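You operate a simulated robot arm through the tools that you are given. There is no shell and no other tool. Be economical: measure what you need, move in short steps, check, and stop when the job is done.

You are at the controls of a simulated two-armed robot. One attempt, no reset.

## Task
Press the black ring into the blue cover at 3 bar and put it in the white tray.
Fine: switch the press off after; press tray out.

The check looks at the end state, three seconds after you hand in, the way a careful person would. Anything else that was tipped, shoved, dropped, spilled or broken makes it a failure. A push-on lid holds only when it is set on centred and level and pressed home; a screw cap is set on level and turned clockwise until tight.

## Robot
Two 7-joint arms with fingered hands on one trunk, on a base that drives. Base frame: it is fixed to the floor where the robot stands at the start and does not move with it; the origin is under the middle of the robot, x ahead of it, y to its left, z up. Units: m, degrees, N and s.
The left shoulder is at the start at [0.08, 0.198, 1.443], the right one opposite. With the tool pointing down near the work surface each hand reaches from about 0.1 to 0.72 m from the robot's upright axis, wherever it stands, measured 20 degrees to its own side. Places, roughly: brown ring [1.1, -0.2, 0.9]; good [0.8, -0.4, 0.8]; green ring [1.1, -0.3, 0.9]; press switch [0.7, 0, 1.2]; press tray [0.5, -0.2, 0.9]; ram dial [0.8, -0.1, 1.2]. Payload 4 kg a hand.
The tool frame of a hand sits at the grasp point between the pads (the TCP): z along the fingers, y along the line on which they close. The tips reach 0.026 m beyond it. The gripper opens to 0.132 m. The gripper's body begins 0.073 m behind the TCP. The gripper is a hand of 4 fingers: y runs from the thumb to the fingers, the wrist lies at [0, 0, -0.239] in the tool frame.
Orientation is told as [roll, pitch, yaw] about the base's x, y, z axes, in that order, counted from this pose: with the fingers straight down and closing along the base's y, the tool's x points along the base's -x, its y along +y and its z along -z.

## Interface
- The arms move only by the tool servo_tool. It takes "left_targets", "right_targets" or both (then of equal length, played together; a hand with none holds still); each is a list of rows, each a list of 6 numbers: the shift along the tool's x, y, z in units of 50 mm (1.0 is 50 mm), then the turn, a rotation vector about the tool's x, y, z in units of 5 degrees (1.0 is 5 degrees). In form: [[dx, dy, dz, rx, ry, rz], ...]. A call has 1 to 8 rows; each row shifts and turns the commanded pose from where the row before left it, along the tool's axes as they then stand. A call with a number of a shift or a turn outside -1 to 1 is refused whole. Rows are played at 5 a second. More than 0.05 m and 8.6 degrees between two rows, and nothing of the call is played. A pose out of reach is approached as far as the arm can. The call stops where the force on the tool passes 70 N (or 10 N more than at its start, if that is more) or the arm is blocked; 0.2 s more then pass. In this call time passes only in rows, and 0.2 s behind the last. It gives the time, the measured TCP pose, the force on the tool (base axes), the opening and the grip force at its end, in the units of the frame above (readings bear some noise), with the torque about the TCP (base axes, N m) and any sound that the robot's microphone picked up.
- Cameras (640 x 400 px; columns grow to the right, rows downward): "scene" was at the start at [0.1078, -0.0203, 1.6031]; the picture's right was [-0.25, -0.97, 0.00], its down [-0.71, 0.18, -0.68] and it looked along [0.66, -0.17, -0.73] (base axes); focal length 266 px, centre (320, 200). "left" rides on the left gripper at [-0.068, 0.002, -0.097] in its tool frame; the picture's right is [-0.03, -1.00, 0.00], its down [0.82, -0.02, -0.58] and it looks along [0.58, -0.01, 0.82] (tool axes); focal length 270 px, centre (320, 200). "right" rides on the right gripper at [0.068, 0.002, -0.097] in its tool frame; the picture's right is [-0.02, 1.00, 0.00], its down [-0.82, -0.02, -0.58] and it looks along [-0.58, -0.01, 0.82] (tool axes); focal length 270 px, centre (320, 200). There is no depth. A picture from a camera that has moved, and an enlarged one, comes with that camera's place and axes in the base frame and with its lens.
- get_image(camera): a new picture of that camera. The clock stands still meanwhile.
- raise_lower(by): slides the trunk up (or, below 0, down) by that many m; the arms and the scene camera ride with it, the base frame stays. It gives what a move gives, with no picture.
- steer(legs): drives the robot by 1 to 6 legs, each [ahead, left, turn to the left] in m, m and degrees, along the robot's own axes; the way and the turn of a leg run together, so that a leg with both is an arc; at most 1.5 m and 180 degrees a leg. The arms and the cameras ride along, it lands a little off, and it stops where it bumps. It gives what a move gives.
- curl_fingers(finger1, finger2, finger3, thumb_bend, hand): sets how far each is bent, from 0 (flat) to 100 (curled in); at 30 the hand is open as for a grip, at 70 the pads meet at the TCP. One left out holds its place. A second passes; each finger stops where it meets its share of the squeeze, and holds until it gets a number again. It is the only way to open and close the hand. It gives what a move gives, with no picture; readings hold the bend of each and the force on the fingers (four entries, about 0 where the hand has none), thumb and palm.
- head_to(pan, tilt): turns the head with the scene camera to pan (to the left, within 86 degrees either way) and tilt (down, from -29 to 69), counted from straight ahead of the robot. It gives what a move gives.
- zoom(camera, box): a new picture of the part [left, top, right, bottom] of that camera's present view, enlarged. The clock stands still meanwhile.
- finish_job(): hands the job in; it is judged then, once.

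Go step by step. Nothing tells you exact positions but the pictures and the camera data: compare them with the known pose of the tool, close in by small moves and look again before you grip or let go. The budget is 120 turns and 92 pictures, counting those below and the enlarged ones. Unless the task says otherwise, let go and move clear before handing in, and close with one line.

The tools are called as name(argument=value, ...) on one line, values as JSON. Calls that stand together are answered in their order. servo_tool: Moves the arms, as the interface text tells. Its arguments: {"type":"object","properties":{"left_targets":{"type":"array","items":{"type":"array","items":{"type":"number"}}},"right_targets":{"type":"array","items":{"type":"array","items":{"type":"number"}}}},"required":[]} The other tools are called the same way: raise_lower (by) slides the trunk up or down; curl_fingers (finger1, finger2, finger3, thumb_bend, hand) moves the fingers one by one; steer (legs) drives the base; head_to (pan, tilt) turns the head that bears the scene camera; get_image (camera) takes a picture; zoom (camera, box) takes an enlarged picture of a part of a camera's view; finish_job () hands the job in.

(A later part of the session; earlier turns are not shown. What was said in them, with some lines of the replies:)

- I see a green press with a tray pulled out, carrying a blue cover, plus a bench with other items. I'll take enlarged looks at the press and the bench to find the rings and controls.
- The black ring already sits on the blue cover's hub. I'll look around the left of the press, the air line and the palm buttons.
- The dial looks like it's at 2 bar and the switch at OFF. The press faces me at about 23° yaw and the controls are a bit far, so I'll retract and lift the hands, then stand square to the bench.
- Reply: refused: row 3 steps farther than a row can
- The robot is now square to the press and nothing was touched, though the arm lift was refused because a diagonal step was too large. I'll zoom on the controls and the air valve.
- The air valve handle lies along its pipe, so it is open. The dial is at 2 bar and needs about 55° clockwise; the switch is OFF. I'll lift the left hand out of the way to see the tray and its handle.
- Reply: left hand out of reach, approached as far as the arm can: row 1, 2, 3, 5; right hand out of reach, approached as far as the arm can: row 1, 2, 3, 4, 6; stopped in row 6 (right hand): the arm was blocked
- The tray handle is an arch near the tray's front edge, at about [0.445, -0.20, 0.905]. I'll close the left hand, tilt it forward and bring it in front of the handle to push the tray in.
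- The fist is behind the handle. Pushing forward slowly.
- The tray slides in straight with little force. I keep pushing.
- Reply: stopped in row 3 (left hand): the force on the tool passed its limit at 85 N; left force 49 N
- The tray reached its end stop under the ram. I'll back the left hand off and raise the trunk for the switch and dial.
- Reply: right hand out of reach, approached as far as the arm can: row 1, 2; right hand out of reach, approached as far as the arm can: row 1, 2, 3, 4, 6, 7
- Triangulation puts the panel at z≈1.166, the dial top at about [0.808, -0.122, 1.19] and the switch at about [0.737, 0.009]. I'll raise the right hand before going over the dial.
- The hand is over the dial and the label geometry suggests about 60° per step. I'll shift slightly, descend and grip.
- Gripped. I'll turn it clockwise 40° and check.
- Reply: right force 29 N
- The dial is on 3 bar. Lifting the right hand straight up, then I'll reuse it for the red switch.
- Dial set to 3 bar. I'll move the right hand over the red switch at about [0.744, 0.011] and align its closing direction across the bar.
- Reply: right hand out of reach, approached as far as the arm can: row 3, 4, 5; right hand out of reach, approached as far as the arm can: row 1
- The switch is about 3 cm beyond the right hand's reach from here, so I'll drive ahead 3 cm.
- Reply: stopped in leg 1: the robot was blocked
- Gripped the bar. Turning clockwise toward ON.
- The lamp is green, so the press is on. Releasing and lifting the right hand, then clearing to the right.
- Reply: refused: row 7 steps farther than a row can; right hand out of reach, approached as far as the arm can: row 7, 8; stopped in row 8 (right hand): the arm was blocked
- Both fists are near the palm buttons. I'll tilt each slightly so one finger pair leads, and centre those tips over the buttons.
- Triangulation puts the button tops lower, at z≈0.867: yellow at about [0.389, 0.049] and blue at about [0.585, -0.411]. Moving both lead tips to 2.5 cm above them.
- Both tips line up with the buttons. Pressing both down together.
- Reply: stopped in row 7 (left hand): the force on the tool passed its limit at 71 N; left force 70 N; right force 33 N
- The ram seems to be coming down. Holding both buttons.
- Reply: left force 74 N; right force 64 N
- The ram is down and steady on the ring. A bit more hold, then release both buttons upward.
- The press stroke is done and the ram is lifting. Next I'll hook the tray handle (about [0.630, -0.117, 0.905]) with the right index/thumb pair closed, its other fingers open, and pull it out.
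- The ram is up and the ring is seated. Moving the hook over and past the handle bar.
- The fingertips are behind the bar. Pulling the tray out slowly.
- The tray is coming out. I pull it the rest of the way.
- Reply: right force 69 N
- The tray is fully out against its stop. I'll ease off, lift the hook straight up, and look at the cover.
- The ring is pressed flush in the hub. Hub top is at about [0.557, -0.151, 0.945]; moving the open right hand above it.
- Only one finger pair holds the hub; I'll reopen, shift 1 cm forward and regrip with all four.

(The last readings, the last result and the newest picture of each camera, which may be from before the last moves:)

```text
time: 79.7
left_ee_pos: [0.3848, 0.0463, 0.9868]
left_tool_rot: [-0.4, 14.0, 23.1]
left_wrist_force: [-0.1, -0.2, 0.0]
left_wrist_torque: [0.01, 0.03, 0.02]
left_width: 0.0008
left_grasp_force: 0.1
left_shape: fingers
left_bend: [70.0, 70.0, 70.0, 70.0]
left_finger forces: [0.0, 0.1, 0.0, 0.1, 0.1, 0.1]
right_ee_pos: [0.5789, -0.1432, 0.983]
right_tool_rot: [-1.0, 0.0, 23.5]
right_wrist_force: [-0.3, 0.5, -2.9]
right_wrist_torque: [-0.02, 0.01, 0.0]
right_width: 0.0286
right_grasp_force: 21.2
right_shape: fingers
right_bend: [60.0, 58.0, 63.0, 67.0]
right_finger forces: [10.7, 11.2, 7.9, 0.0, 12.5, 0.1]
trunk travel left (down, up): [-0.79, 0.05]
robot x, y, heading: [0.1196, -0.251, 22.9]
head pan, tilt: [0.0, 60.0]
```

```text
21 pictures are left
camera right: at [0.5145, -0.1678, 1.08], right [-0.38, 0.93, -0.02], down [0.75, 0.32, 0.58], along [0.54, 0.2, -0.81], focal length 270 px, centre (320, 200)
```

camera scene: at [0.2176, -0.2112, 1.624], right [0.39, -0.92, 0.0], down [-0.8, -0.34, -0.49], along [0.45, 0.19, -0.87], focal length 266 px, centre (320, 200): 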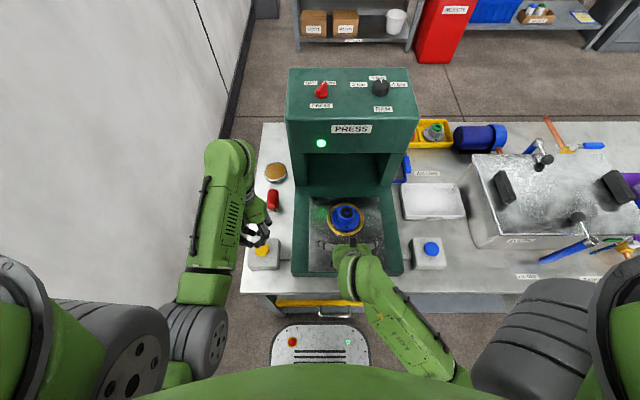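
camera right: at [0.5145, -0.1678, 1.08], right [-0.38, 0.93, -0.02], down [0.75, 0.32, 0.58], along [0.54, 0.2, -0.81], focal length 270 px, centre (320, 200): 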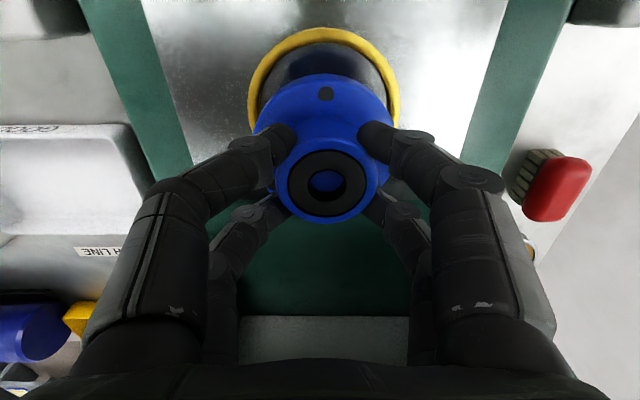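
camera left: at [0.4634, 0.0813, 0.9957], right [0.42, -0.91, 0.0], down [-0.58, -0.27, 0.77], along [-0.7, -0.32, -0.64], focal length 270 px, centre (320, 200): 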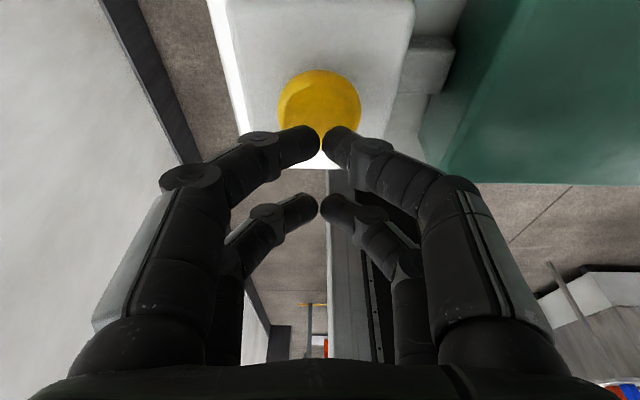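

The assembled cover is held level. Carrying it right and then forward over the GOOD tray.

servo_tool(right_targets=[[0, -0.5, -0.5, 0, 0, 0], [0, -0.9, 0, 0, 0, 0], [0, -0.9, 0, 0, 0, 0], [0, -0.9, 0, 0, 0, 0], [0, -0.9, 0, 0, 0, 0], [0, -0.9, 0, 0, 0, 0], [0, -0.8, 0, 0, 0, 0]])

servo_tool(right_targets=[[-0.6, 0, 0, 0, 0, 0], [-0.6, 0, 0, 0, 0, 0], [-0.55, 0, 0, 0, 0, 0]])

get_image(camera="scene")

get_image(camera="right")

```text
time: 81.3
left_ee_pos: [0.3848, 0.046, 0.9881]
left_tool_rot: [-0.3, 14.1, 23.1]
left_wrist_force: [0.0, 0.4, 0.6]
left_wrist_torque: [0.04, 0.02, 0.0]
left_width: 0.001
left_grasp_force: 0.2
left_shape: fingers
left_bend: [70.0, 70.0, 70.0, 70.0]
left_finger forces: [0.0, 0.0, 0.0, 0.0, 0.0, 0.1]
right_ee_pos: [0.6958, -0.4091, 1.0127]
right_tool_rot: [-1.0, 0.0, 23.7]
right_wrist_force: [0.4, 0.0, -2.5]
right_wrist_torque: [-0.01, -0.02, 0.05]
right_width: 0.028
right_grasp_force: 21.7
right_shape: fingers
right_bend: [60.0, 58.0, 63.0, 67.0]
right_finger forces: [11.1, 11.9, 8.3, 0.0, 12.8, 0.0]
trunk travel left (down, up): [-0.79, 0.05]
robot x, y, heading: [0.1166, -0.2526, 22.9]
head pan, tilt: [0.0, 60.0]
```

```text
time: 82.1
left_ee_pos: [0.3854, 0.0461, 0.987]
left_tool_rot: [-0.5, 14.1, 23.1]
left_wrist_force: [0.2, 0.0, 0.3]
left_wrist_torque: [0.01, -0.01, -0.04]
left_width: 0.0008
left_grasp_force: 0.0
left_shape: fingers
left_bend: [70.0, 70.0, 70.0, 70.0]
left_finger forces: [0.0, 0.1, 0.0, 0.1, 0.0, 0.0]
right_ee_pos: [0.7751, -0.3716, 1.0114]
right_tool_rot: [-1.1, 0.0, 23.5]
right_wrist_force: [0.2, -0.1, -3.3]
right_wrist_torque: [0.03, 0.0, 0.02]
right_width: 0.0278
right_grasp_force: 22.3
right_shape: fingers
right_bend: [60.0, 58.0, 63.0, 67.0]
right_finger forces: [11.3, 12.0, 8.4, 0.1, 12.9, 0.1]
trunk travel left (down, up): [-0.79, 0.05]
robot x, y, heading: [0.1219, -0.2494, 22.9]
head pan, tilt: [0.0, 60.0]
```

```text
20 pictures are left
camera scene: at [0.2091, -0.214, 1.6239], right [0.39, -0.92, 0.0], down [-0.8, -0.34, -0.5], along [0.46, 0.2, -0.87], focal length 266 px, centre (320, 200)
```

scene: 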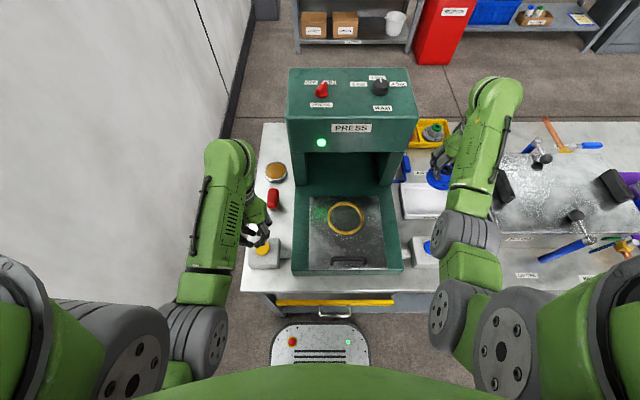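

```text
19 pictures are left
camera right: at [0.7112, -0.3967, 1.1088], right [-0.38, 0.93, -0.02], down [0.75, 0.32, 0.58], along [0.54, 0.2, -0.82], focal length 270 px, centre (320, 200)
```

right: 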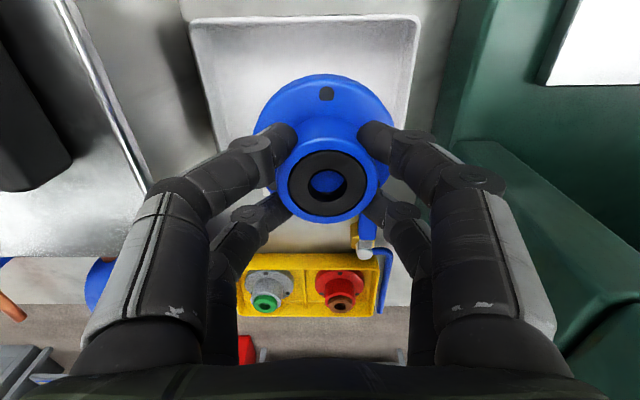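

Over the tray. A small recentring back/right, then lowering.

servo_tool(right_targets=[[0.16, -0.2, 0.3, 0, 0, 0], [0, 0, 0.8, 0, 0, 0], [0, 0, 0.6, 0, 0, 0], [0, 0, 0.4, 0, 0, 0]])

get_image(camera="right")

```text
time: 83.1
left_ee_pos: [0.3847, 0.0462, 0.9872]
left_tool_rot: [-0.4, 14.1, 23.0]
left_wrist_force: [0.3, -1.0, -0.2]
left_wrist_torque: [0.02, -0.02, -0.01]
left_width: 0.0008
left_grasp_force: 0.1
left_shape: fingers
left_bend: [70.0, 70.0, 70.0, 70.0]
left_finger forces: [0.0, 0.1, 0.0, 0.0, 0.1, 0.0]
right_ee_pos: [0.7708, -0.3881, 0.9087]
right_tool_rot: [-1.0, -0.3, 23.6]
right_wrist_force: [-0.9, -0.6, -2.7]
right_wrist_torque: [-0.01, -0.01, -0.01]
right_width: 0.0277
right_grasp_force: 23.1
right_shape: fingers
right_bend: [60.0, 58.0, 63.0, 67.0]
right_finger forces: [11.4, 12.3, 8.7, 0.0, 13.4, 0.0]
trunk travel left (down, up): [-0.79, 0.05]
robot x, y, heading: [0.115, -0.2512, 23.0]
head pan, tilt: [0.0, 60.0]
```

```text
18 pictures are left
camera right: at [0.7076, -0.4129, 1.0058], right [-0.38, 0.93, -0.02], down [0.75, 0.32, 0.58], along [0.54, 0.2, -0.81], focal length 270 px, centre (320, 200)
```

right: 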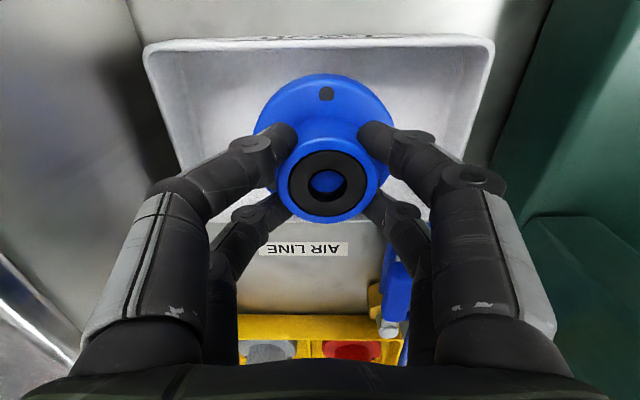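

servo_tool(right_targets=[[0, 0, 0.2, 0, 0, 0], [0, 0, 0.16, 0, 0, 0]])

servo_tool(right_targets=[[0, 0, 0.1, 0, 0, 0]])

servo_tool(right_targets=[[0, 0, 0.1, 0, 0, 0]])

```text
time: 83.7
left_ee_pos: [0.3853, 0.0451, 0.9869]
left_tool_rot: [-0.4, 14.1, 23.1]
left_wrist_force: [0.1, 0.2, 0.2]
left_wrist_torque: [-0.03, 0.01, -0.01]
left_width: 0.0011
left_grasp_force: 0.1
left_shape: fingers
left_bend: [70.0, 70.0, 70.0, 70.0]
left_finger forces: [0.0, 0.0, 0.0, 0.1, 0.0, 0.1]
right_ee_pos: [0.7721, -0.388, 0.89]
right_tool_rot: [-1.1, 0.0, 23.5]
right_wrist_force: [0.2, 0.2, -2.1]
right_wrist_torque: [0.01, 0.01, -0.02]
right_width: 0.0275
right_grasp_force: 22.6
right_shape: fingers
right_bend: [60.0, 58.0, 63.0, 67.0]
right_finger forces: [11.4, 12.2, 8.7, 0.1, 13.3, 0.1]
trunk travel left (down, up): [-0.79, 0.05]
robot x, y, heading: [0.1175, -0.2517, 23.2]
head pan, tilt: [0.0, 60.0]
```

```text
time: 84.1
left_ee_pos: [0.3843, 0.0459, 0.9879]
left_tool_rot: [-0.4, 14.1, 23.1]
left_wrist_force: [-0.4, 0.1, -0.4]
left_wrist_torque: [0.0, 0.01, -0.01]
left_width: 0.0014
left_grasp_force: 0.0
left_shape: fingers
left_bend: [70.0, 70.0, 70.0, 70.0]
left_finger forces: [0.0, 0.0, 0.0, 0.0, 0.0, 0.1]
right_ee_pos: [0.7725, -0.3889, 0.8857]
right_tool_rot: [-1.2, -0.1, 23.6]
right_wrist_force: [0.8, -0.1, -3.2]
right_wrist_torque: [0.0, -0.01, 0.01]
right_width: 0.0277
right_grasp_force: 23.0
right_shape: fingers
right_bend: [60.0, 58.0, 63.0, 67.0]
right_finger forces: [11.4, 12.4, 8.6, 0.0, 13.3, 0.0]
trunk travel left (down, up): [-0.79, 0.05]
robot x, y, heading: [0.1148, -0.2511, 23.0]
head pan, tilt: [0.0, 60.0]
```

```text
time: 84.5
left_ee_pos: [0.385, 0.046, 0.988]
left_tool_rot: [-0.4, 14.1, 23.0]
left_wrist_force: [-0.1, 0.1, -1.2]
left_wrist_torque: [-0.02, 0.0, 0.02]
left_width: 0.0008
left_grasp_force: 0.0
left_shape: fingers
left_bend: [70.0, 70.0, 70.0, 70.0]
left_finger forces: [0.1, 0.0, 0.0, 0.0, 0.0, 0.1]
right_ee_pos: [0.7731, -0.3882, 0.8808]
right_tool_rot: [-1.0, -0.2, 23.5]
right_wrist_force: [-0.3, 0.4, -2.4]
right_wrist_torque: [-0.02, 0.01, 0.01]
right_width: 0.0278
right_grasp_force: 22.4
right_shape: fingers
right_bend: [60.0, 58.0, 63.0, 67.0]
right_finger forces: [11.4, 12.4, 8.8, 0.1, 13.4, 0.1]
trunk travel left (down, up): [-0.79, 0.05]
robot x, y, heading: [0.1165, -0.2505, 22.7]
head pan, tilt: [0.0, 60.0]
```

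No contact yet; lowering further in small steps.

servo_tool(right_targets=[[0, 0, 0.1, 0, 0, 0]])

servo_tool(right_targets=[[0, 0, 0.08, 0, 0, 0]])

get_image(camera="right")

```text
time: 84.9
left_ee_pos: [0.3855, 0.046, 0.9891]
left_tool_rot: [-0.4, 14.0, 23.1]
left_wrist_force: [-1.0, -0.3, -0.8]
left_wrist_torque: [0.02, 0.01, -0.02]
left_width: 0.001
left_grasp_force: 0.1
left_shape: fingers
left_bend: [70.0, 70.0, 70.0, 70.0]
left_finger forces: [0.0, 0.0, 0.0, 0.0, 0.0, 0.0]
right_ee_pos: [0.773, -0.3878, 0.8761]
right_tool_rot: [-1.2, -0.1, 23.6]
right_wrist_force: [0.2, 1.0, -3.0]
right_wrist_torque: [-0.02, 0.01, 0.02]
right_width: 0.0278
right_grasp_force: 22.6
right_shape: fingers
right_bend: [60.0, 58.0, 63.0, 67.0]
right_finger forces: [11.4, 12.4, 8.9, 0.0, 13.5, 0.1]
trunk travel left (down, up): [-0.79, 0.05]
robot x, y, heading: [0.1193, -0.2505, 23.0]
head pan, tilt: [0.0, 60.0]
```

```text
time: 85.3
left_ee_pos: [0.3832, 0.0471, 0.988]
left_tool_rot: [-0.4, 14.1, 23.1]
left_wrist_force: [0.1, -0.4, 0.2]
left_wrist_torque: [0.02, 0.04, 0.03]
left_width: 0.0008
left_grasp_force: 0.1
left_shape: fingers
left_bend: [70.0, 70.0, 70.0, 70.0]
left_finger forces: [0.0, 0.0, 0.0, 0.0, 0.1, 0.1]
right_ee_pos: [0.7727, -0.3882, 0.8709]
right_tool_rot: [-1.0, -0.1, 23.4]
right_wrist_force: [0.2, 0.2, -2.5]
right_wrist_torque: [-0.02, 0.02, 0.03]
right_width: 0.0279
right_grasp_force: 23.1
right_shape: fingers
right_bend: [60.0, 58.0, 63.0, 67.0]
right_finger forces: [11.3, 12.5, 8.7, 0.0, 13.4, 0.0]
trunk travel left (down, up): [-0.79, 0.05]
robot x, y, heading: [0.1123, -0.2513, 23.1]
head pan, tilt: [0.0, 60.0]
```

```text
17 pictures are left
camera right: at [0.7084, -0.4124, 0.9689], right [-0.38, 0.93, -0.02], down [0.75, 0.32, 0.58], along [0.54, 0.2, -0.81], focal length 270 px, centre (320, 200)
```

right: 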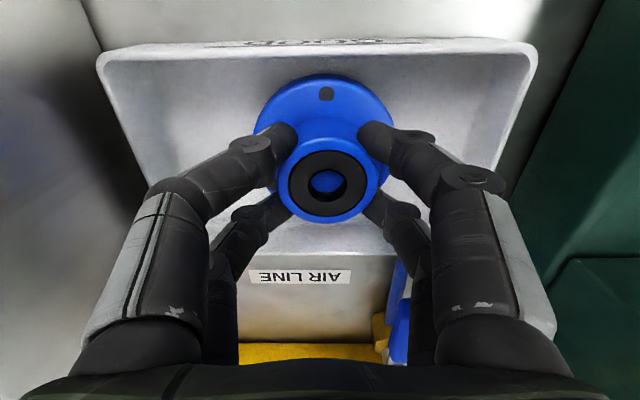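

servo_tool(right_targets=[[0, 0, 0.1, 0, 0, 0]])

servo_tool(right_targets=[[0, 0, 0.1, 0, 0, 0]])

servo_tool(right_targets=[[0, 0, 0.08, 0, 0, 0]])

```text
time: 85.7
left_ee_pos: [0.3846, 0.0461, 0.9884]
left_tool_rot: [-0.4, 14.1, 23.1]
left_wrist_force: [0.3, 0.1, 0.5]
left_wrist_torque: [0.03, 0.02, 0.02]
left_width: 0.001
left_grasp_force: 0.1
left_shape: fingers
left_bend: [70.0, 70.0, 70.0, 70.0]
left_finger forces: [0.0, 0.0, 0.0, 0.0, 0.1, 0.0]
right_ee_pos: [0.7724, -0.3871, 0.8664]
right_tool_rot: [-1.1, -0.1, 23.5]
right_wrist_force: [-0.8, -0.9, -2.7]
right_wrist_torque: [-0.03, 0.01, 0.0]
right_width: 0.0277
right_grasp_force: 23.0
right_shape: fingers
right_bend: [60.0, 58.0, 63.0, 67.0]
right_finger forces: [11.5, 12.4, 8.7, 0.0, 13.4, 0.0]
trunk travel left (down, up): [-0.79, 0.05]
robot x, y, heading: [0.1158, -0.2527, 23.1]
head pan, tilt: [0.0, 60.0]
```

```text
time: 86.1
left_ee_pos: [0.3829, 0.0443, 0.9887]
left_tool_rot: [-0.4, 14.0, 23.1]
left_wrist_force: [0.0, 0.0, -0.3]
left_wrist_torque: [0.03, 0.0, -0.04]
left_width: 0.0012
left_grasp_force: 0.0
left_shape: fingers
left_bend: [70.0, 70.0, 70.0, 70.0]
left_finger forces: [0.1, 0.0, 0.0, 0.1, 0.0, 0.0]
right_ee_pos: [0.7731, -0.3883, 0.8621]
right_tool_rot: [-1.2, -0.3, 23.5]
right_wrist_force: [0.1, 0.1, 3.0]
right_wrist_torque: [0.14, 0.02, -0.05]
right_width: 0.0276
right_grasp_force: 23.8
right_shape: fingers
right_bend: [60.0, 58.0, 63.0, 67.0]
right_finger forces: [11.3, 12.6, 9.2, 0.1, 13.9, 0.0]
trunk travel left (down, up): [-0.79, 0.05]
robot x, y, heading: [0.1164, -0.2496, 22.8]
head pan, tilt: [0.0, 60.0]
```

```text
time: 86.5
left_ee_pos: [0.3812, 0.0463, 0.99]
left_tool_rot: [-0.5, 13.8, 23.0]
left_wrist_force: [0.0, 1.3, -1.0]
left_wrist_torque: [-0.03, -0.01, -0.02]
left_width: 0.0013
left_grasp_force: 0.1
left_shape: fingers
left_bend: [70.0, 70.0, 70.0, 70.0]
left_finger forces: [0.0, 0.0, 0.0, 0.1, 0.1, 0.0]
right_ee_pos: [0.7726, -0.3876, 0.8622]
right_tool_rot: [-1.3, -0.7, 23.5]
right_wrist_force: [0.9, -3.2, 14.2]
right_wrist_torque: [0.27, 0.08, 0.05]
right_width: 0.0274
right_grasp_force: 26.2
right_shape: fingers
right_bend: [62.0, 60.0, 63.0, 67.0]
right_finger forces: [12.4, 13.3, 11.2, 0.0, 15.9, 0.0]
trunk travel left (down, up): [-0.79, 0.05]
robot x, y, heading: [0.1167, -0.2536, 23.2]
head pan, tilt: [0.0, 60.0]
```

Contact with the tray floor at TCP z≈0.862. Easing up slightly, opening, and lifting off.

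servo_tool(right_targets=[[0, 0, -0.07, 0, 0, 0]])

curl_fingers(hand="right", finger1=48, finger2=48, finger3=48, thumb_bend=48)

servo_tool(right_targets=[[0, 0, -0.3, 0, 0, 0], [0, 0, -0.8, 0, 0, 0], [0, 0, -0.9, 0, 0, 0]])

get_image(camera="right")

```text
time: 86.9
left_ee_pos: [0.3835, 0.0452, 0.9874]
left_tool_rot: [-0.3, 14.1, 23.1]
left_wrist_force: [-0.2, 0.3, 0.2]
left_wrist_torque: [-0.04, 0.04, 0.01]
left_width: 0.0008
left_grasp_force: 0.0
left_shape: fingers
left_bend: [70.0, 70.0, 70.0, 70.0]
left_finger forces: [0.1, 0.1, 0.0, 0.1, 0.0, 0.0]
right_ee_pos: [0.7727, -0.3883, 0.8619]
right_tool_rot: [-1.2, -0.2, 23.6]
right_wrist_force: [3.4, -2.1, 11.4]
right_wrist_torque: [0.24, 0.04, -0.03]
right_width: 0.0277
right_grasp_force: 26.0
right_shape: fingers
right_bend: [62.0, 60.0, 63.0, 67.0]
right_finger forces: [11.7, 13.7, 10.9, 0.0, 15.9, 0.0]
trunk travel left (down, up): [-0.79, 0.05]
robot x, y, heading: [0.1187, -0.252, 22.9]
head pan, tilt: [0.0, 60.0]
```

```text
time: 87.9
left_ee_pos: [0.3835, 0.0473, 0.9875]
left_tool_rot: [-0.4, 14.1, 23.1]
left_wrist_force: [0.1, 0.8, 0.6]
left_wrist_torque: [-0.03, 0.0, 0.02]
left_width: 0.0009
left_grasp_force: 0.1
left_shape: fingers
left_bend: [70.0, 70.0, 70.0, 70.0]
left_finger forces: [0.0, 0.0, 0.0, 0.1, 0.0, 0.0]
right_ee_pos: [0.7731, -0.3882, 0.8611]
right_tool_rot: [-1.1, -0.2, 23.5]
right_wrist_force: [0.0, -0.3, 0.5]
right_wrist_torque: [0.02, 0.02, 0.0]
right_width: 0.0721
right_grasp_force: 0.1
right_shape: fingers
right_bend: [48.0, 48.0, 48.0, 48.0]
right_finger forces: [0.0, 0.0, 0.0, 0.0, 0.1, 0.0]
trunk travel left (down, up): [-0.79, 0.05]
robot x, y, heading: [0.1176, -0.2531, 23.0]
head pan, tilt: [0.0, 60.0]
```

```text
time: 88.7
left_ee_pos: [0.3845, 0.0465, 0.9877]
left_tool_rot: [-0.4, 13.9, 23.0]
left_wrist_force: [0.2, 0.2, -0.6]
left_wrist_torque: [0.02, 0.01, 0.01]
left_width: 0.0007
left_grasp_force: 0.1
left_shape: fingers
left_bend: [70.0, 70.0, 70.0, 70.0]
left_finger forces: [0.0, 0.0, 0.1, 0.0, 0.1, 0.0]
right_ee_pos: [0.7677, -0.3855, 0.9617]
right_tool_rot: [-1.2, -0.2, 23.5]
right_wrist_force: [-0.2, 0.0, -0.1]
right_wrist_torque: [-0.04, -0.02, -0.01]
right_width: 0.0722
right_grasp_force: 0.1
right_shape: fingers
right_bend: [48.0, 48.0, 48.0, 48.0]
right_finger forces: [0.1, 0.0, 0.1, 0.0, 0.0, 0.0]
trunk travel left (down, up): [-0.79, 0.05]
robot x, y, heading: [0.118, -0.2545, 23.1]
head pan, tilt: [0.0, 60.0]
```

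```text
16 pictures are left
camera right: at [0.7042, -0.4101, 1.0594], right [-0.38, 0.93, -0.02], down [0.75, 0.32, 0.58], along [0.54, 0.2, -0.81], focal length 270 px, centre (320, 200)
```

right: 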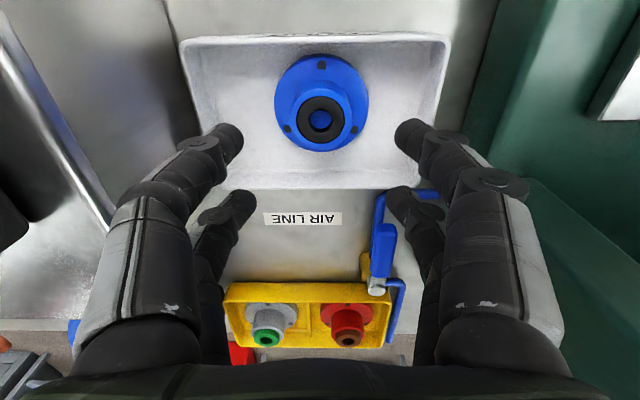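

The cover sits flat in the GOOD tray. Now back to switch the press off: raise the trunk and lift the right hand.

raise_lower(by=0.04)

servo_tool(right_targets=[[0, 0, -0.9, 0.2, 0, 0], [-0.4, 0, -0.85, 0, 0, 0], [-0.4, 0, -0.85, 0, 0, 0], [0, 0, -0.9, 0, 0, 0], [0, 0, -0.9, 0, 0, 0], [0, 0, -0.7, 0, 0, 0]])

```text
time: 89.5
left_ee_pos: [0.3841, 0.0458, 1.0272]
left_tool_rot: [-0.4, 14.2, 23.1]
left_wrist_force: [0.3, 0.2, -0.1]
left_wrist_torque: [-0.01, -0.01, 0.0]
left_width: 0.001
left_grasp_force: 0.1
left_shape: fingers
left_bend: [70.0, 70.0, 70.0, 70.0]
left_finger forces: [0.0, 0.1, 0.0, 0.0, 0.0, 0.1]
right_ee_pos: [0.7695, -0.3856, 1.0002]
right_tool_rot: [-1.0, 0.0, 23.6]
right_wrist_force: [0.2, 0.9, -0.5]
right_wrist_torque: [0.01, -0.02, -0.01]
right_width: 0.0722
right_grasp_force: 0.0
right_shape: fingers
right_bend: [48.0, 48.0, 48.0, 48.0]
right_finger forces: [0.0, 0.0, 0.1, 0.0, 0.0, 0.0]
trunk travel left (down, up): [-0.83, 0.01]
robot x, y, heading: [0.1179, -0.2525, 23.0]
head pan, tilt: [0.0, 60.0]
```

```text
time: 90.9
left_ee_pos: [0.3844, 0.046, 1.0271]
left_tool_rot: [-0.3, 14.1, 23.0]
left_wrist_force: [-1.0, -0.4, 0.9]
left_wrist_torque: [0.03, 0.02, 0.01]
left_width: 0.0009
left_grasp_force: 0.1
left_shape: fingers
left_bend: [70.0, 70.0, 70.0, 70.0]
left_finger forces: [0.1, 0.0, 0.0, 0.1, 0.1, 0.1]
right_ee_pos: [0.8006, -0.3641, 1.2546]
right_tool_rot: [-2.1, -0.1, 23.5]
right_wrist_force: [-0.9, 0.5, 0.5]
right_wrist_torque: [-0.03, -0.01, 0.02]
right_width: 0.0723
right_grasp_force: 0.0
right_shape: fingers
right_bend: [48.0, 48.0, 48.0, 48.0]
right_finger forces: [0.0, 0.0, 0.0, 0.0, 0.0, 0.0]
trunk travel left (down, up): [-0.83, 0.01]
robot x, y, heading: [0.1183, -0.2518, 23.2]
head pan, tilt: [0.0, 60.0]
```

servo_tool(right_targets=[[-0.23, 0.92, 0, -0.2, 0, 0], [-0.23, 0.92, 0, -0.2, 0, 0], [-0.23, 0.92, 0, 0, 0, 0], [-0.23, 0.92, 0, 0, 0, 0], [-0.23, 0.92, 0, 0, 0, 0], [-0.23, 0.92, 0, 0, 0, 0], [-0.23, 0.92, 0, 0, 0, 0], [-0.23, 0.92, 0, 0, 0, 0]])

servo_tool(right_targets=[[0, 0, 0, 0, 0, 0.9], [0, 0, 0, 0, 0, 0.9], [0, 0, 0, 0, 0, 0.9], [0, 0, 0, 0, 0, 0.9], [0, 0, 0, 0, 0, 0.8]])

zoom(camera="right", box=[160, 80, 480, 280])

```text
time: 92.7
left_ee_pos: [0.3833, 0.0488, 1.0257]
left_tool_rot: [-0.5, 14.1, 23.0]
left_wrist_force: [0.6, 0.2, -0.2]
left_wrist_torque: [-0.02, -0.02, 0.04]
left_width: 0.0011
left_grasp_force: 0.1
left_shape: fingers
left_bend: [70.0, 70.0, 70.0, 70.0]
left_finger forces: [0.1, 0.0, 0.0, 0.0, 0.1, 0.1]
right_ee_pos: [0.7384, 0.0136, 1.256]
right_tool_rot: [-0.2, -0.3, 23.4]
right_wrist_force: [0.4, 0.9, -0.2]
right_wrist_torque: [-0.01, 0.0, -0.01]
right_width: 0.0724
right_grasp_force: 0.0
right_shape: fingers
right_bend: [48.0, 48.0, 48.0, 48.0]
right_finger forces: [0.0, 0.0, 0.0, 0.0, 0.0, 0.0]
trunk travel left (down, up): [-0.83, 0.01]
robot x, y, heading: [0.1149, -0.2539, 23.1]
head pan, tilt: [0.0, 60.0]
```

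```text
time: 93.9
left_ee_pos: [0.3836, 0.0459, 1.028]
left_tool_rot: [-0.3, 14.1, 23.2]
left_wrist_force: [-0.2, 0.0, 0.1]
left_wrist_torque: [-0.05, 0.03, 0.01]
left_width: 0.001
left_grasp_force: 0.0
left_shape: fingers
left_bend: [70.0, 70.0, 70.0, 70.0]
left_finger forces: [0.1, 0.0, 0.0, 0.0, 0.1, 0.0]
right_ee_pos: [0.7398, 0.0115, 1.2537]
right_tool_rot: [-0.1, -0.2, 1.6]
right_wrist_force: [-0.2, 0.1, 1.0]
right_wrist_torque: [-0.02, 0.0, -0.01]
right_width: 0.0724
right_grasp_force: 0.0
right_shape: fingers
right_bend: [48.0, 48.0, 48.0, 48.0]
right_finger forces: [0.0, 0.0, 0.0, 0.0, 0.0, 0.0]
trunk travel left (down, up): [-0.83, 0.01]
robot x, y, heading: [0.1174, -0.2497, 23.0]
head pan, tilt: [0.0, 60.0]
```

```text
2.00 times, centred on (320, 180) of right
camera zoom: at [0.671, 0.0115, 1.3514], right [0.0, 1.0, 0.0], down [0.81, 0.0, 0.58], along [0.58, 0.0, -0.81], focal length 541 px, centre (320, 240)
```

zoom: 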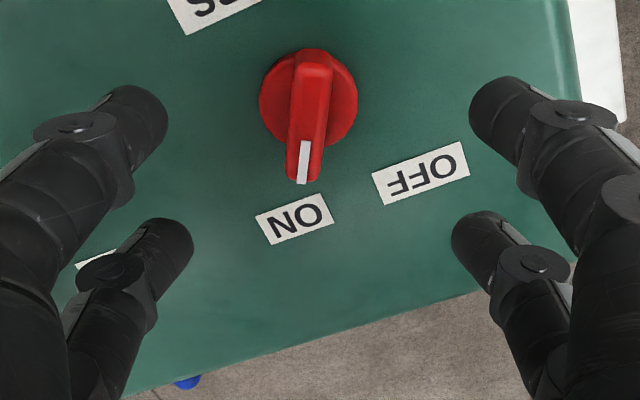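

Aligned over the switch. Descending, gripping, and turning counter-clockwise to OFF.

servo_tool(right_targets=[[0, -0.04, 0.4, 0, 0, 0], [0, 0, 0.4, 0, 0, 0], [0, 0, 0.25, 0, 0, 0]])

curl_fingers(hand="right", finger1=70, finger2=70, finger3=70, thumb_bend=70)

servo_tool(right_targets=[[0, 0, 0, 0, 0, -1], [0, 0, 0, 0, 0, -1], [0, 0, 0, 0, 0, -1], [0, 0, 0, 0, 0, -1], [0, 0, 0, 0, 0, -1], [0, 0, 0, 0, 0, -1], [0, 0, 0, 0, 0, -1], [0, 0, 0, 0, 0, -1]])

servo_tool(right_targets=[[0, 0, 0, 0, 0, -0.6], [0, 0, 0, 0, 0, -0.6]])

zoom(camera="right", box=[160, 80, 480, 280])

get_image(camera="scene")

```text
time: 94.7
left_ee_pos: [0.3823, 0.0455, 1.0278]
left_tool_rot: [-0.4, 14.0, 23.1]
left_wrist_force: [0.2, 1.3, 0.2]
left_wrist_torque: [0.0, -0.03, 0.01]
left_width: 0.0009
left_grasp_force: 0.1
left_shape: fingers
left_bend: [70.0, 70.0, 70.0, 70.0]
left_finger forces: [0.0, 0.0, 0.1, 0.0, 0.0, 0.0]
right_ee_pos: [0.7398, 0.0098, 1.2032]
right_tool_rot: [0.1, -0.5, 1.6]
right_wrist_force: [2.1, 0.2, 6.8]
right_wrist_torque: [0.02, 0.0, 0.0]
right_width: 0.0727
right_grasp_force: 3.0
right_shape: fingers
right_bend: [48.0, 48.0, 48.0, 48.0]
right_finger forces: [3.7, 0.0, 0.5, 0.1, 2.9, 0.0]
trunk travel left (down, up): [-0.83, 0.01]
robot x, y, heading: [0.1171, -0.2467, 23.0]
head pan, tilt: [0.0, 60.0]
```

```text
time: 95.7
left_ee_pos: [0.3833, 0.0462, 1.0276]
left_tool_rot: [-0.5, 14.0, 23.0]
left_wrist_force: [-0.5, -0.6, -0.9]
left_wrist_torque: [-0.03, 0.03, 0.02]
left_width: 0.0009
left_grasp_force: 0.1
left_shape: fingers
left_bend: [70.0, 70.0, 70.0, 70.0]
left_finger forces: [0.0, 0.0, 0.0, 0.0, 0.1, 0.0]
right_ee_pos: [0.7389, 0.0084, 1.2006]
right_tool_rot: [-0.1, -0.1, 1.5]
right_wrist_force: [-3.5, -3.8, -2.6]
right_wrist_torque: [-0.05, 0.04, 0.01]
right_width: 0.0098
right_grasp_force: 4.2
right_shape: fingers
right_bend: [67.0, 68.0, 66.0, 69.0]
right_finger forces: [2.0, 1.0, 3.1, 0.0, 3.1, 0.0]
trunk travel left (down, up): [-0.83, 0.01]
robot x, y, heading: [0.1172, -0.2536, 23.0]
head pan, tilt: [0.0, 60.0]
```

```text
time: 97.5
left_ee_pos: [0.3838, 0.0465, 1.0273]
left_tool_rot: [-0.3, 14.0, 23.1]
left_wrist_force: [-0.6, 0.2, 0.1]
left_wrist_torque: [0.0, 0.0, -0.02]
left_width: 0.001
left_grasp_force: 0.0
left_shape: fingers
left_bend: [70.0, 70.0, 70.0, 70.0]
left_finger forces: [0.0, 0.0, 0.0, 0.0, 0.0, 0.0]
right_ee_pos: [0.7404, 0.0103, 1.2014]
right_tool_rot: [-0.1, 0.0, 41.6]
right_wrist_force: [-1.5, -3.2, -3.0]
right_wrist_torque: [-0.03, 0.05, 0.0]
right_width: 0.0097
right_grasp_force: 4.6
right_shape: fingers
right_bend: [67.0, 68.0, 66.0, 68.0]
right_finger forces: [2.1, 1.8, 2.3, 0.0, 3.1, 0.0]
trunk travel left (down, up): [-0.83, 0.01]
robot x, y, heading: [0.1158, -0.2567, 22.8]
head pan, tilt: [0.0, 60.0]
```

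```text
time: 98.1
left_ee_pos: [0.3834, 0.0458, 1.0277]
left_tool_rot: [-0.4, 14.0, 23.0]
left_wrist_force: [-0.1, -0.6, 0.5]
left_wrist_torque: [0.01, -0.02, 0.02]
left_width: 0.0008
left_grasp_force: 0.2
left_shape: fingers
left_bend: [70.0, 70.0, 70.0, 70.0]
left_finger forces: [0.0, 0.0, 0.1, 0.1, 0.1, 0.0]
right_ee_pos: [0.7409, 0.0094, 1.2009]
right_tool_rot: [-0.2, -0.1, 47.6]
right_wrist_force: [-1.6, -2.7, -4.1]
right_wrist_torque: [-0.03, 0.05, -0.02]
right_width: 0.0099
right_grasp_force: 4.4
right_shape: fingers
right_bend: [67.0, 68.0, 67.0, 68.0]
right_finger forces: [2.2, 2.1, 2.0, 0.0, 2.4, 0.1]
trunk travel left (down, up): [-0.83, 0.01]
robot x, y, heading: [0.1152, -0.2493, 23.1]
head pan, tilt: [0.0, 60.0]
```

```text
2.00 times, centred on (320, 180) of right
camera zoom: at [0.6928, -0.0406, 1.299], right [-0.72, 0.69, 0.0], down [0.56, 0.59, 0.58], along [0.4, 0.42, -0.82], focal length 541 px, centre (320, 240)
```

zoom: 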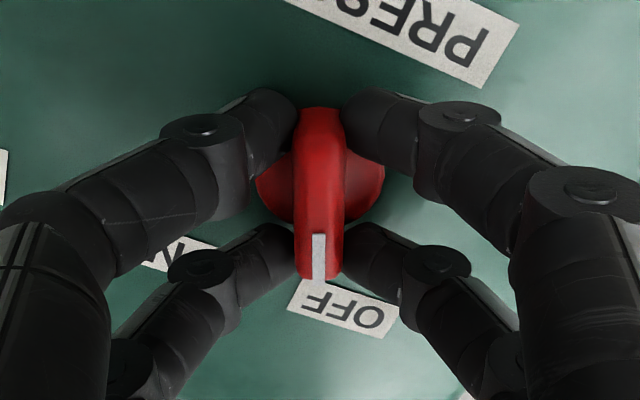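

```text
13 pictures are left
camera scene: at [0.2075, -0.2146, 1.664], right [0.39, -0.92, 0.0], down [-0.8, -0.34, -0.5], along [0.46, 0.2, -0.87], focal length 266 px, centre (320, 200)
```

scene: 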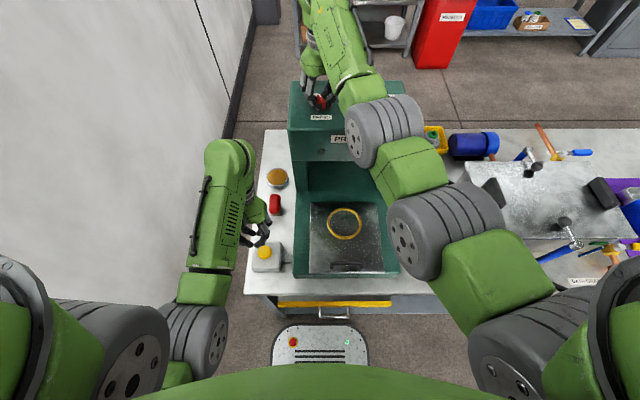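

The lamp is out; the switch is back at OFF. Releasing, lifting and moving clear.

curl_fingers(hand="right", finger1=48, finger2=48, finger3=48, thumb_bend=48)

servo_tool(right_targets=[[0, 0, -0.3, 0, 0, 0], [0, 0, -0.5, 0, 0, 0], [0, 0, -0.3, 0, 0, 0], [0, 0, 0, 0, 0, 1], [0, 0, 0, 0, 0, 1], [0, 0, 0, 0, 0, 1], [0, 0, 0, 0, 0, 1], [0, 0, 0, 0, 0, 0.8]])

servo_tool(right_targets=[[0, -0.9, 0, 0, 0, 0], [0, -0.9, 0, 0, 0, 0], [0, -0.9, 0, 0, 0, 0], [0, -0.9, 0, 0, 0, 0], [0.3, -0.9, 0, 0, 0, 0], [0.3, -0.9, 0, 0, 0, 0], [0.6, -0.6, 0, 0, 0, 0], [0.6, -0.6, 0, 0, 0, 0]])

get_image(camera="scene")

zoom(camera="scene", box=[280, 70, 480, 195])

```text
time: 99.1
left_ee_pos: [0.3832, 0.0463, 1.0276]
left_tool_rot: [-0.4, 14.0, 23.1]
left_wrist_force: [-0.1, 0.5, 0.6]
left_wrist_torque: [0.01, 0.0, -0.01]
left_width: 0.001
left_grasp_force: 0.1
left_shape: fingers
left_bend: [70.0, 70.0, 70.0, 70.0]
left_finger forces: [0.0, 0.0, 0.0, 0.0, 0.0, 0.0]
right_ee_pos: [0.7396, 0.0103, 1.203]
right_tool_rot: [-0.2, -0.3, 47.5]
right_wrist_force: [2.8, 1.1, 5.8]
right_wrist_torque: [0.25, 0.16, -0.16]
right_width: 0.0722
right_grasp_force: 3.7
right_shape: fingers
right_bend: [48.0, 48.0, 48.0, 48.0]
right_finger forces: [3.8, 2.8, 0.1, 0.0, 0.0, 0.1]
trunk travel left (down, up): [-0.83, 0.01]
robot x, y, heading: [0.1165, -0.2522, 23.2]
head pan, tilt: [0.0, 60.0]
```

```text
time: 100.9
left_ee_pos: [0.3837, 0.046, 1.0284]
left_tool_rot: [-0.4, 14.0, 23.2]
left_wrist_force: [-0.9, -0.5, 0.4]
left_wrist_torque: [-0.01, 0.03, -0.02]
left_width: 0.0008
left_grasp_force: 0.0
left_shape: fingers
left_bend: [70.0, 70.0, 70.0, 70.0]
left_finger forces: [0.1, 0.0, 0.1, 0.0, 0.0, 0.0]
right_ee_pos: [0.7403, 0.0097, 1.2566]
right_tool_rot: [0.0, 0.0, 23.5]
right_wrist_force: [-0.2, -0.5, 0.1]
right_wrist_torque: [-0.04, 0.0, 0.01]
right_width: 0.0723
right_grasp_force: 0.0
right_shape: fingers
right_bend: [48.0, 48.0, 48.0, 48.0]
right_finger forces: [0.0, 0.0, 0.0, 0.0, 0.1, 0.0]
trunk travel left (down, up): [-0.83, 0.01]
robot x, y, heading: [0.117, -0.2539, 23.0]
head pan, tilt: [0.0, 60.0]
```

```text
time: 102.7
left_ee_pos: [0.3837, 0.045, 1.0289]
left_tool_rot: [-0.3, 14.0, 23.1]
left_wrist_force: [-0.2, -0.1, 0.8]
left_wrist_torque: [-0.05, 0.0, 0.0]
left_width: 0.001
left_grasp_force: 0.0
left_shape: fingers
left_bend: [70.0, 70.0, 70.0, 70.0]
left_finger forces: [0.0, 0.0, 0.1, 0.1, 0.0, 0.1]
right_ee_pos: [0.7883, -0.3323, 1.2561]
right_tool_rot: [0.1, -0.2, 23.6]
right_wrist_force: [0.1, -0.3, 0.4]
right_wrist_torque: [0.03, -0.02, -0.01]
right_width: 0.0723
right_grasp_force: 0.1
right_shape: fingers
right_bend: [48.0, 48.0, 48.0, 48.0]
right_finger forces: [0.1, 0.0, 0.0, 0.0, 0.0, 0.1]
trunk travel left (down, up): [-0.83, 0.01]
robot x, y, heading: [0.1188, -0.2493, 23.2]
head pan, tilt: [0.0, 60.0]
```

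```text
12 pictures are left
camera scene: at [0.2058, -0.216, 1.6642], right [0.39, -0.92, 0.0], down [-0.8, -0.34, -0.5], along [0.46, 0.2, -0.87], focal length 266 px, centre (320, 200)
```

scene: 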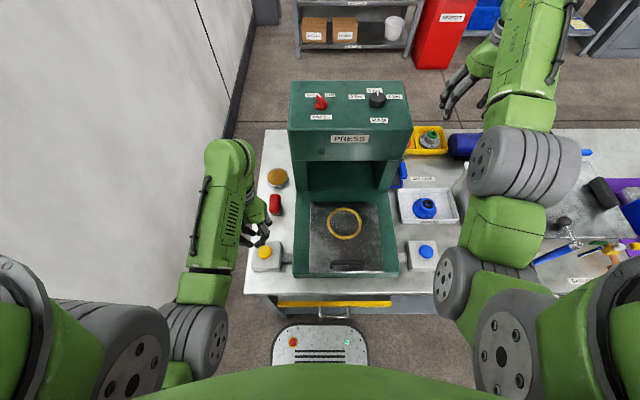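

```text
3.20 times, centred on (380, 132) of scene
camera zoom: at [0.2058, -0.216, 1.6642], right [0.39, -0.92, 0.0], down [-0.8, -0.34, -0.5], along [0.46, 0.2, -0.87], focal length 853 px, centre (128, 416)
```

zoom: 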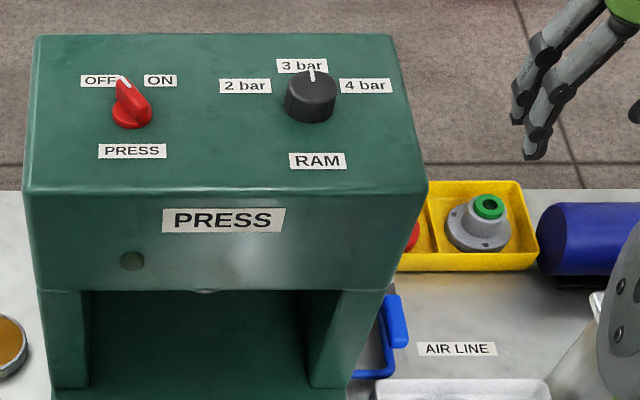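

The press is off (lamp dark, switch at OFF), the dial is on 3 bar, the tray is out, and the cover with its seated ring lies in the white tray. Both hands are clear, so I'm handing in.

finish_job()

```text
The job is handed in.
```

I pressed the black ring into the blue cover at 3 bar and set the cover flat in the white GOOD tray. The press is switched off, its tray is out, and both hands are clear.
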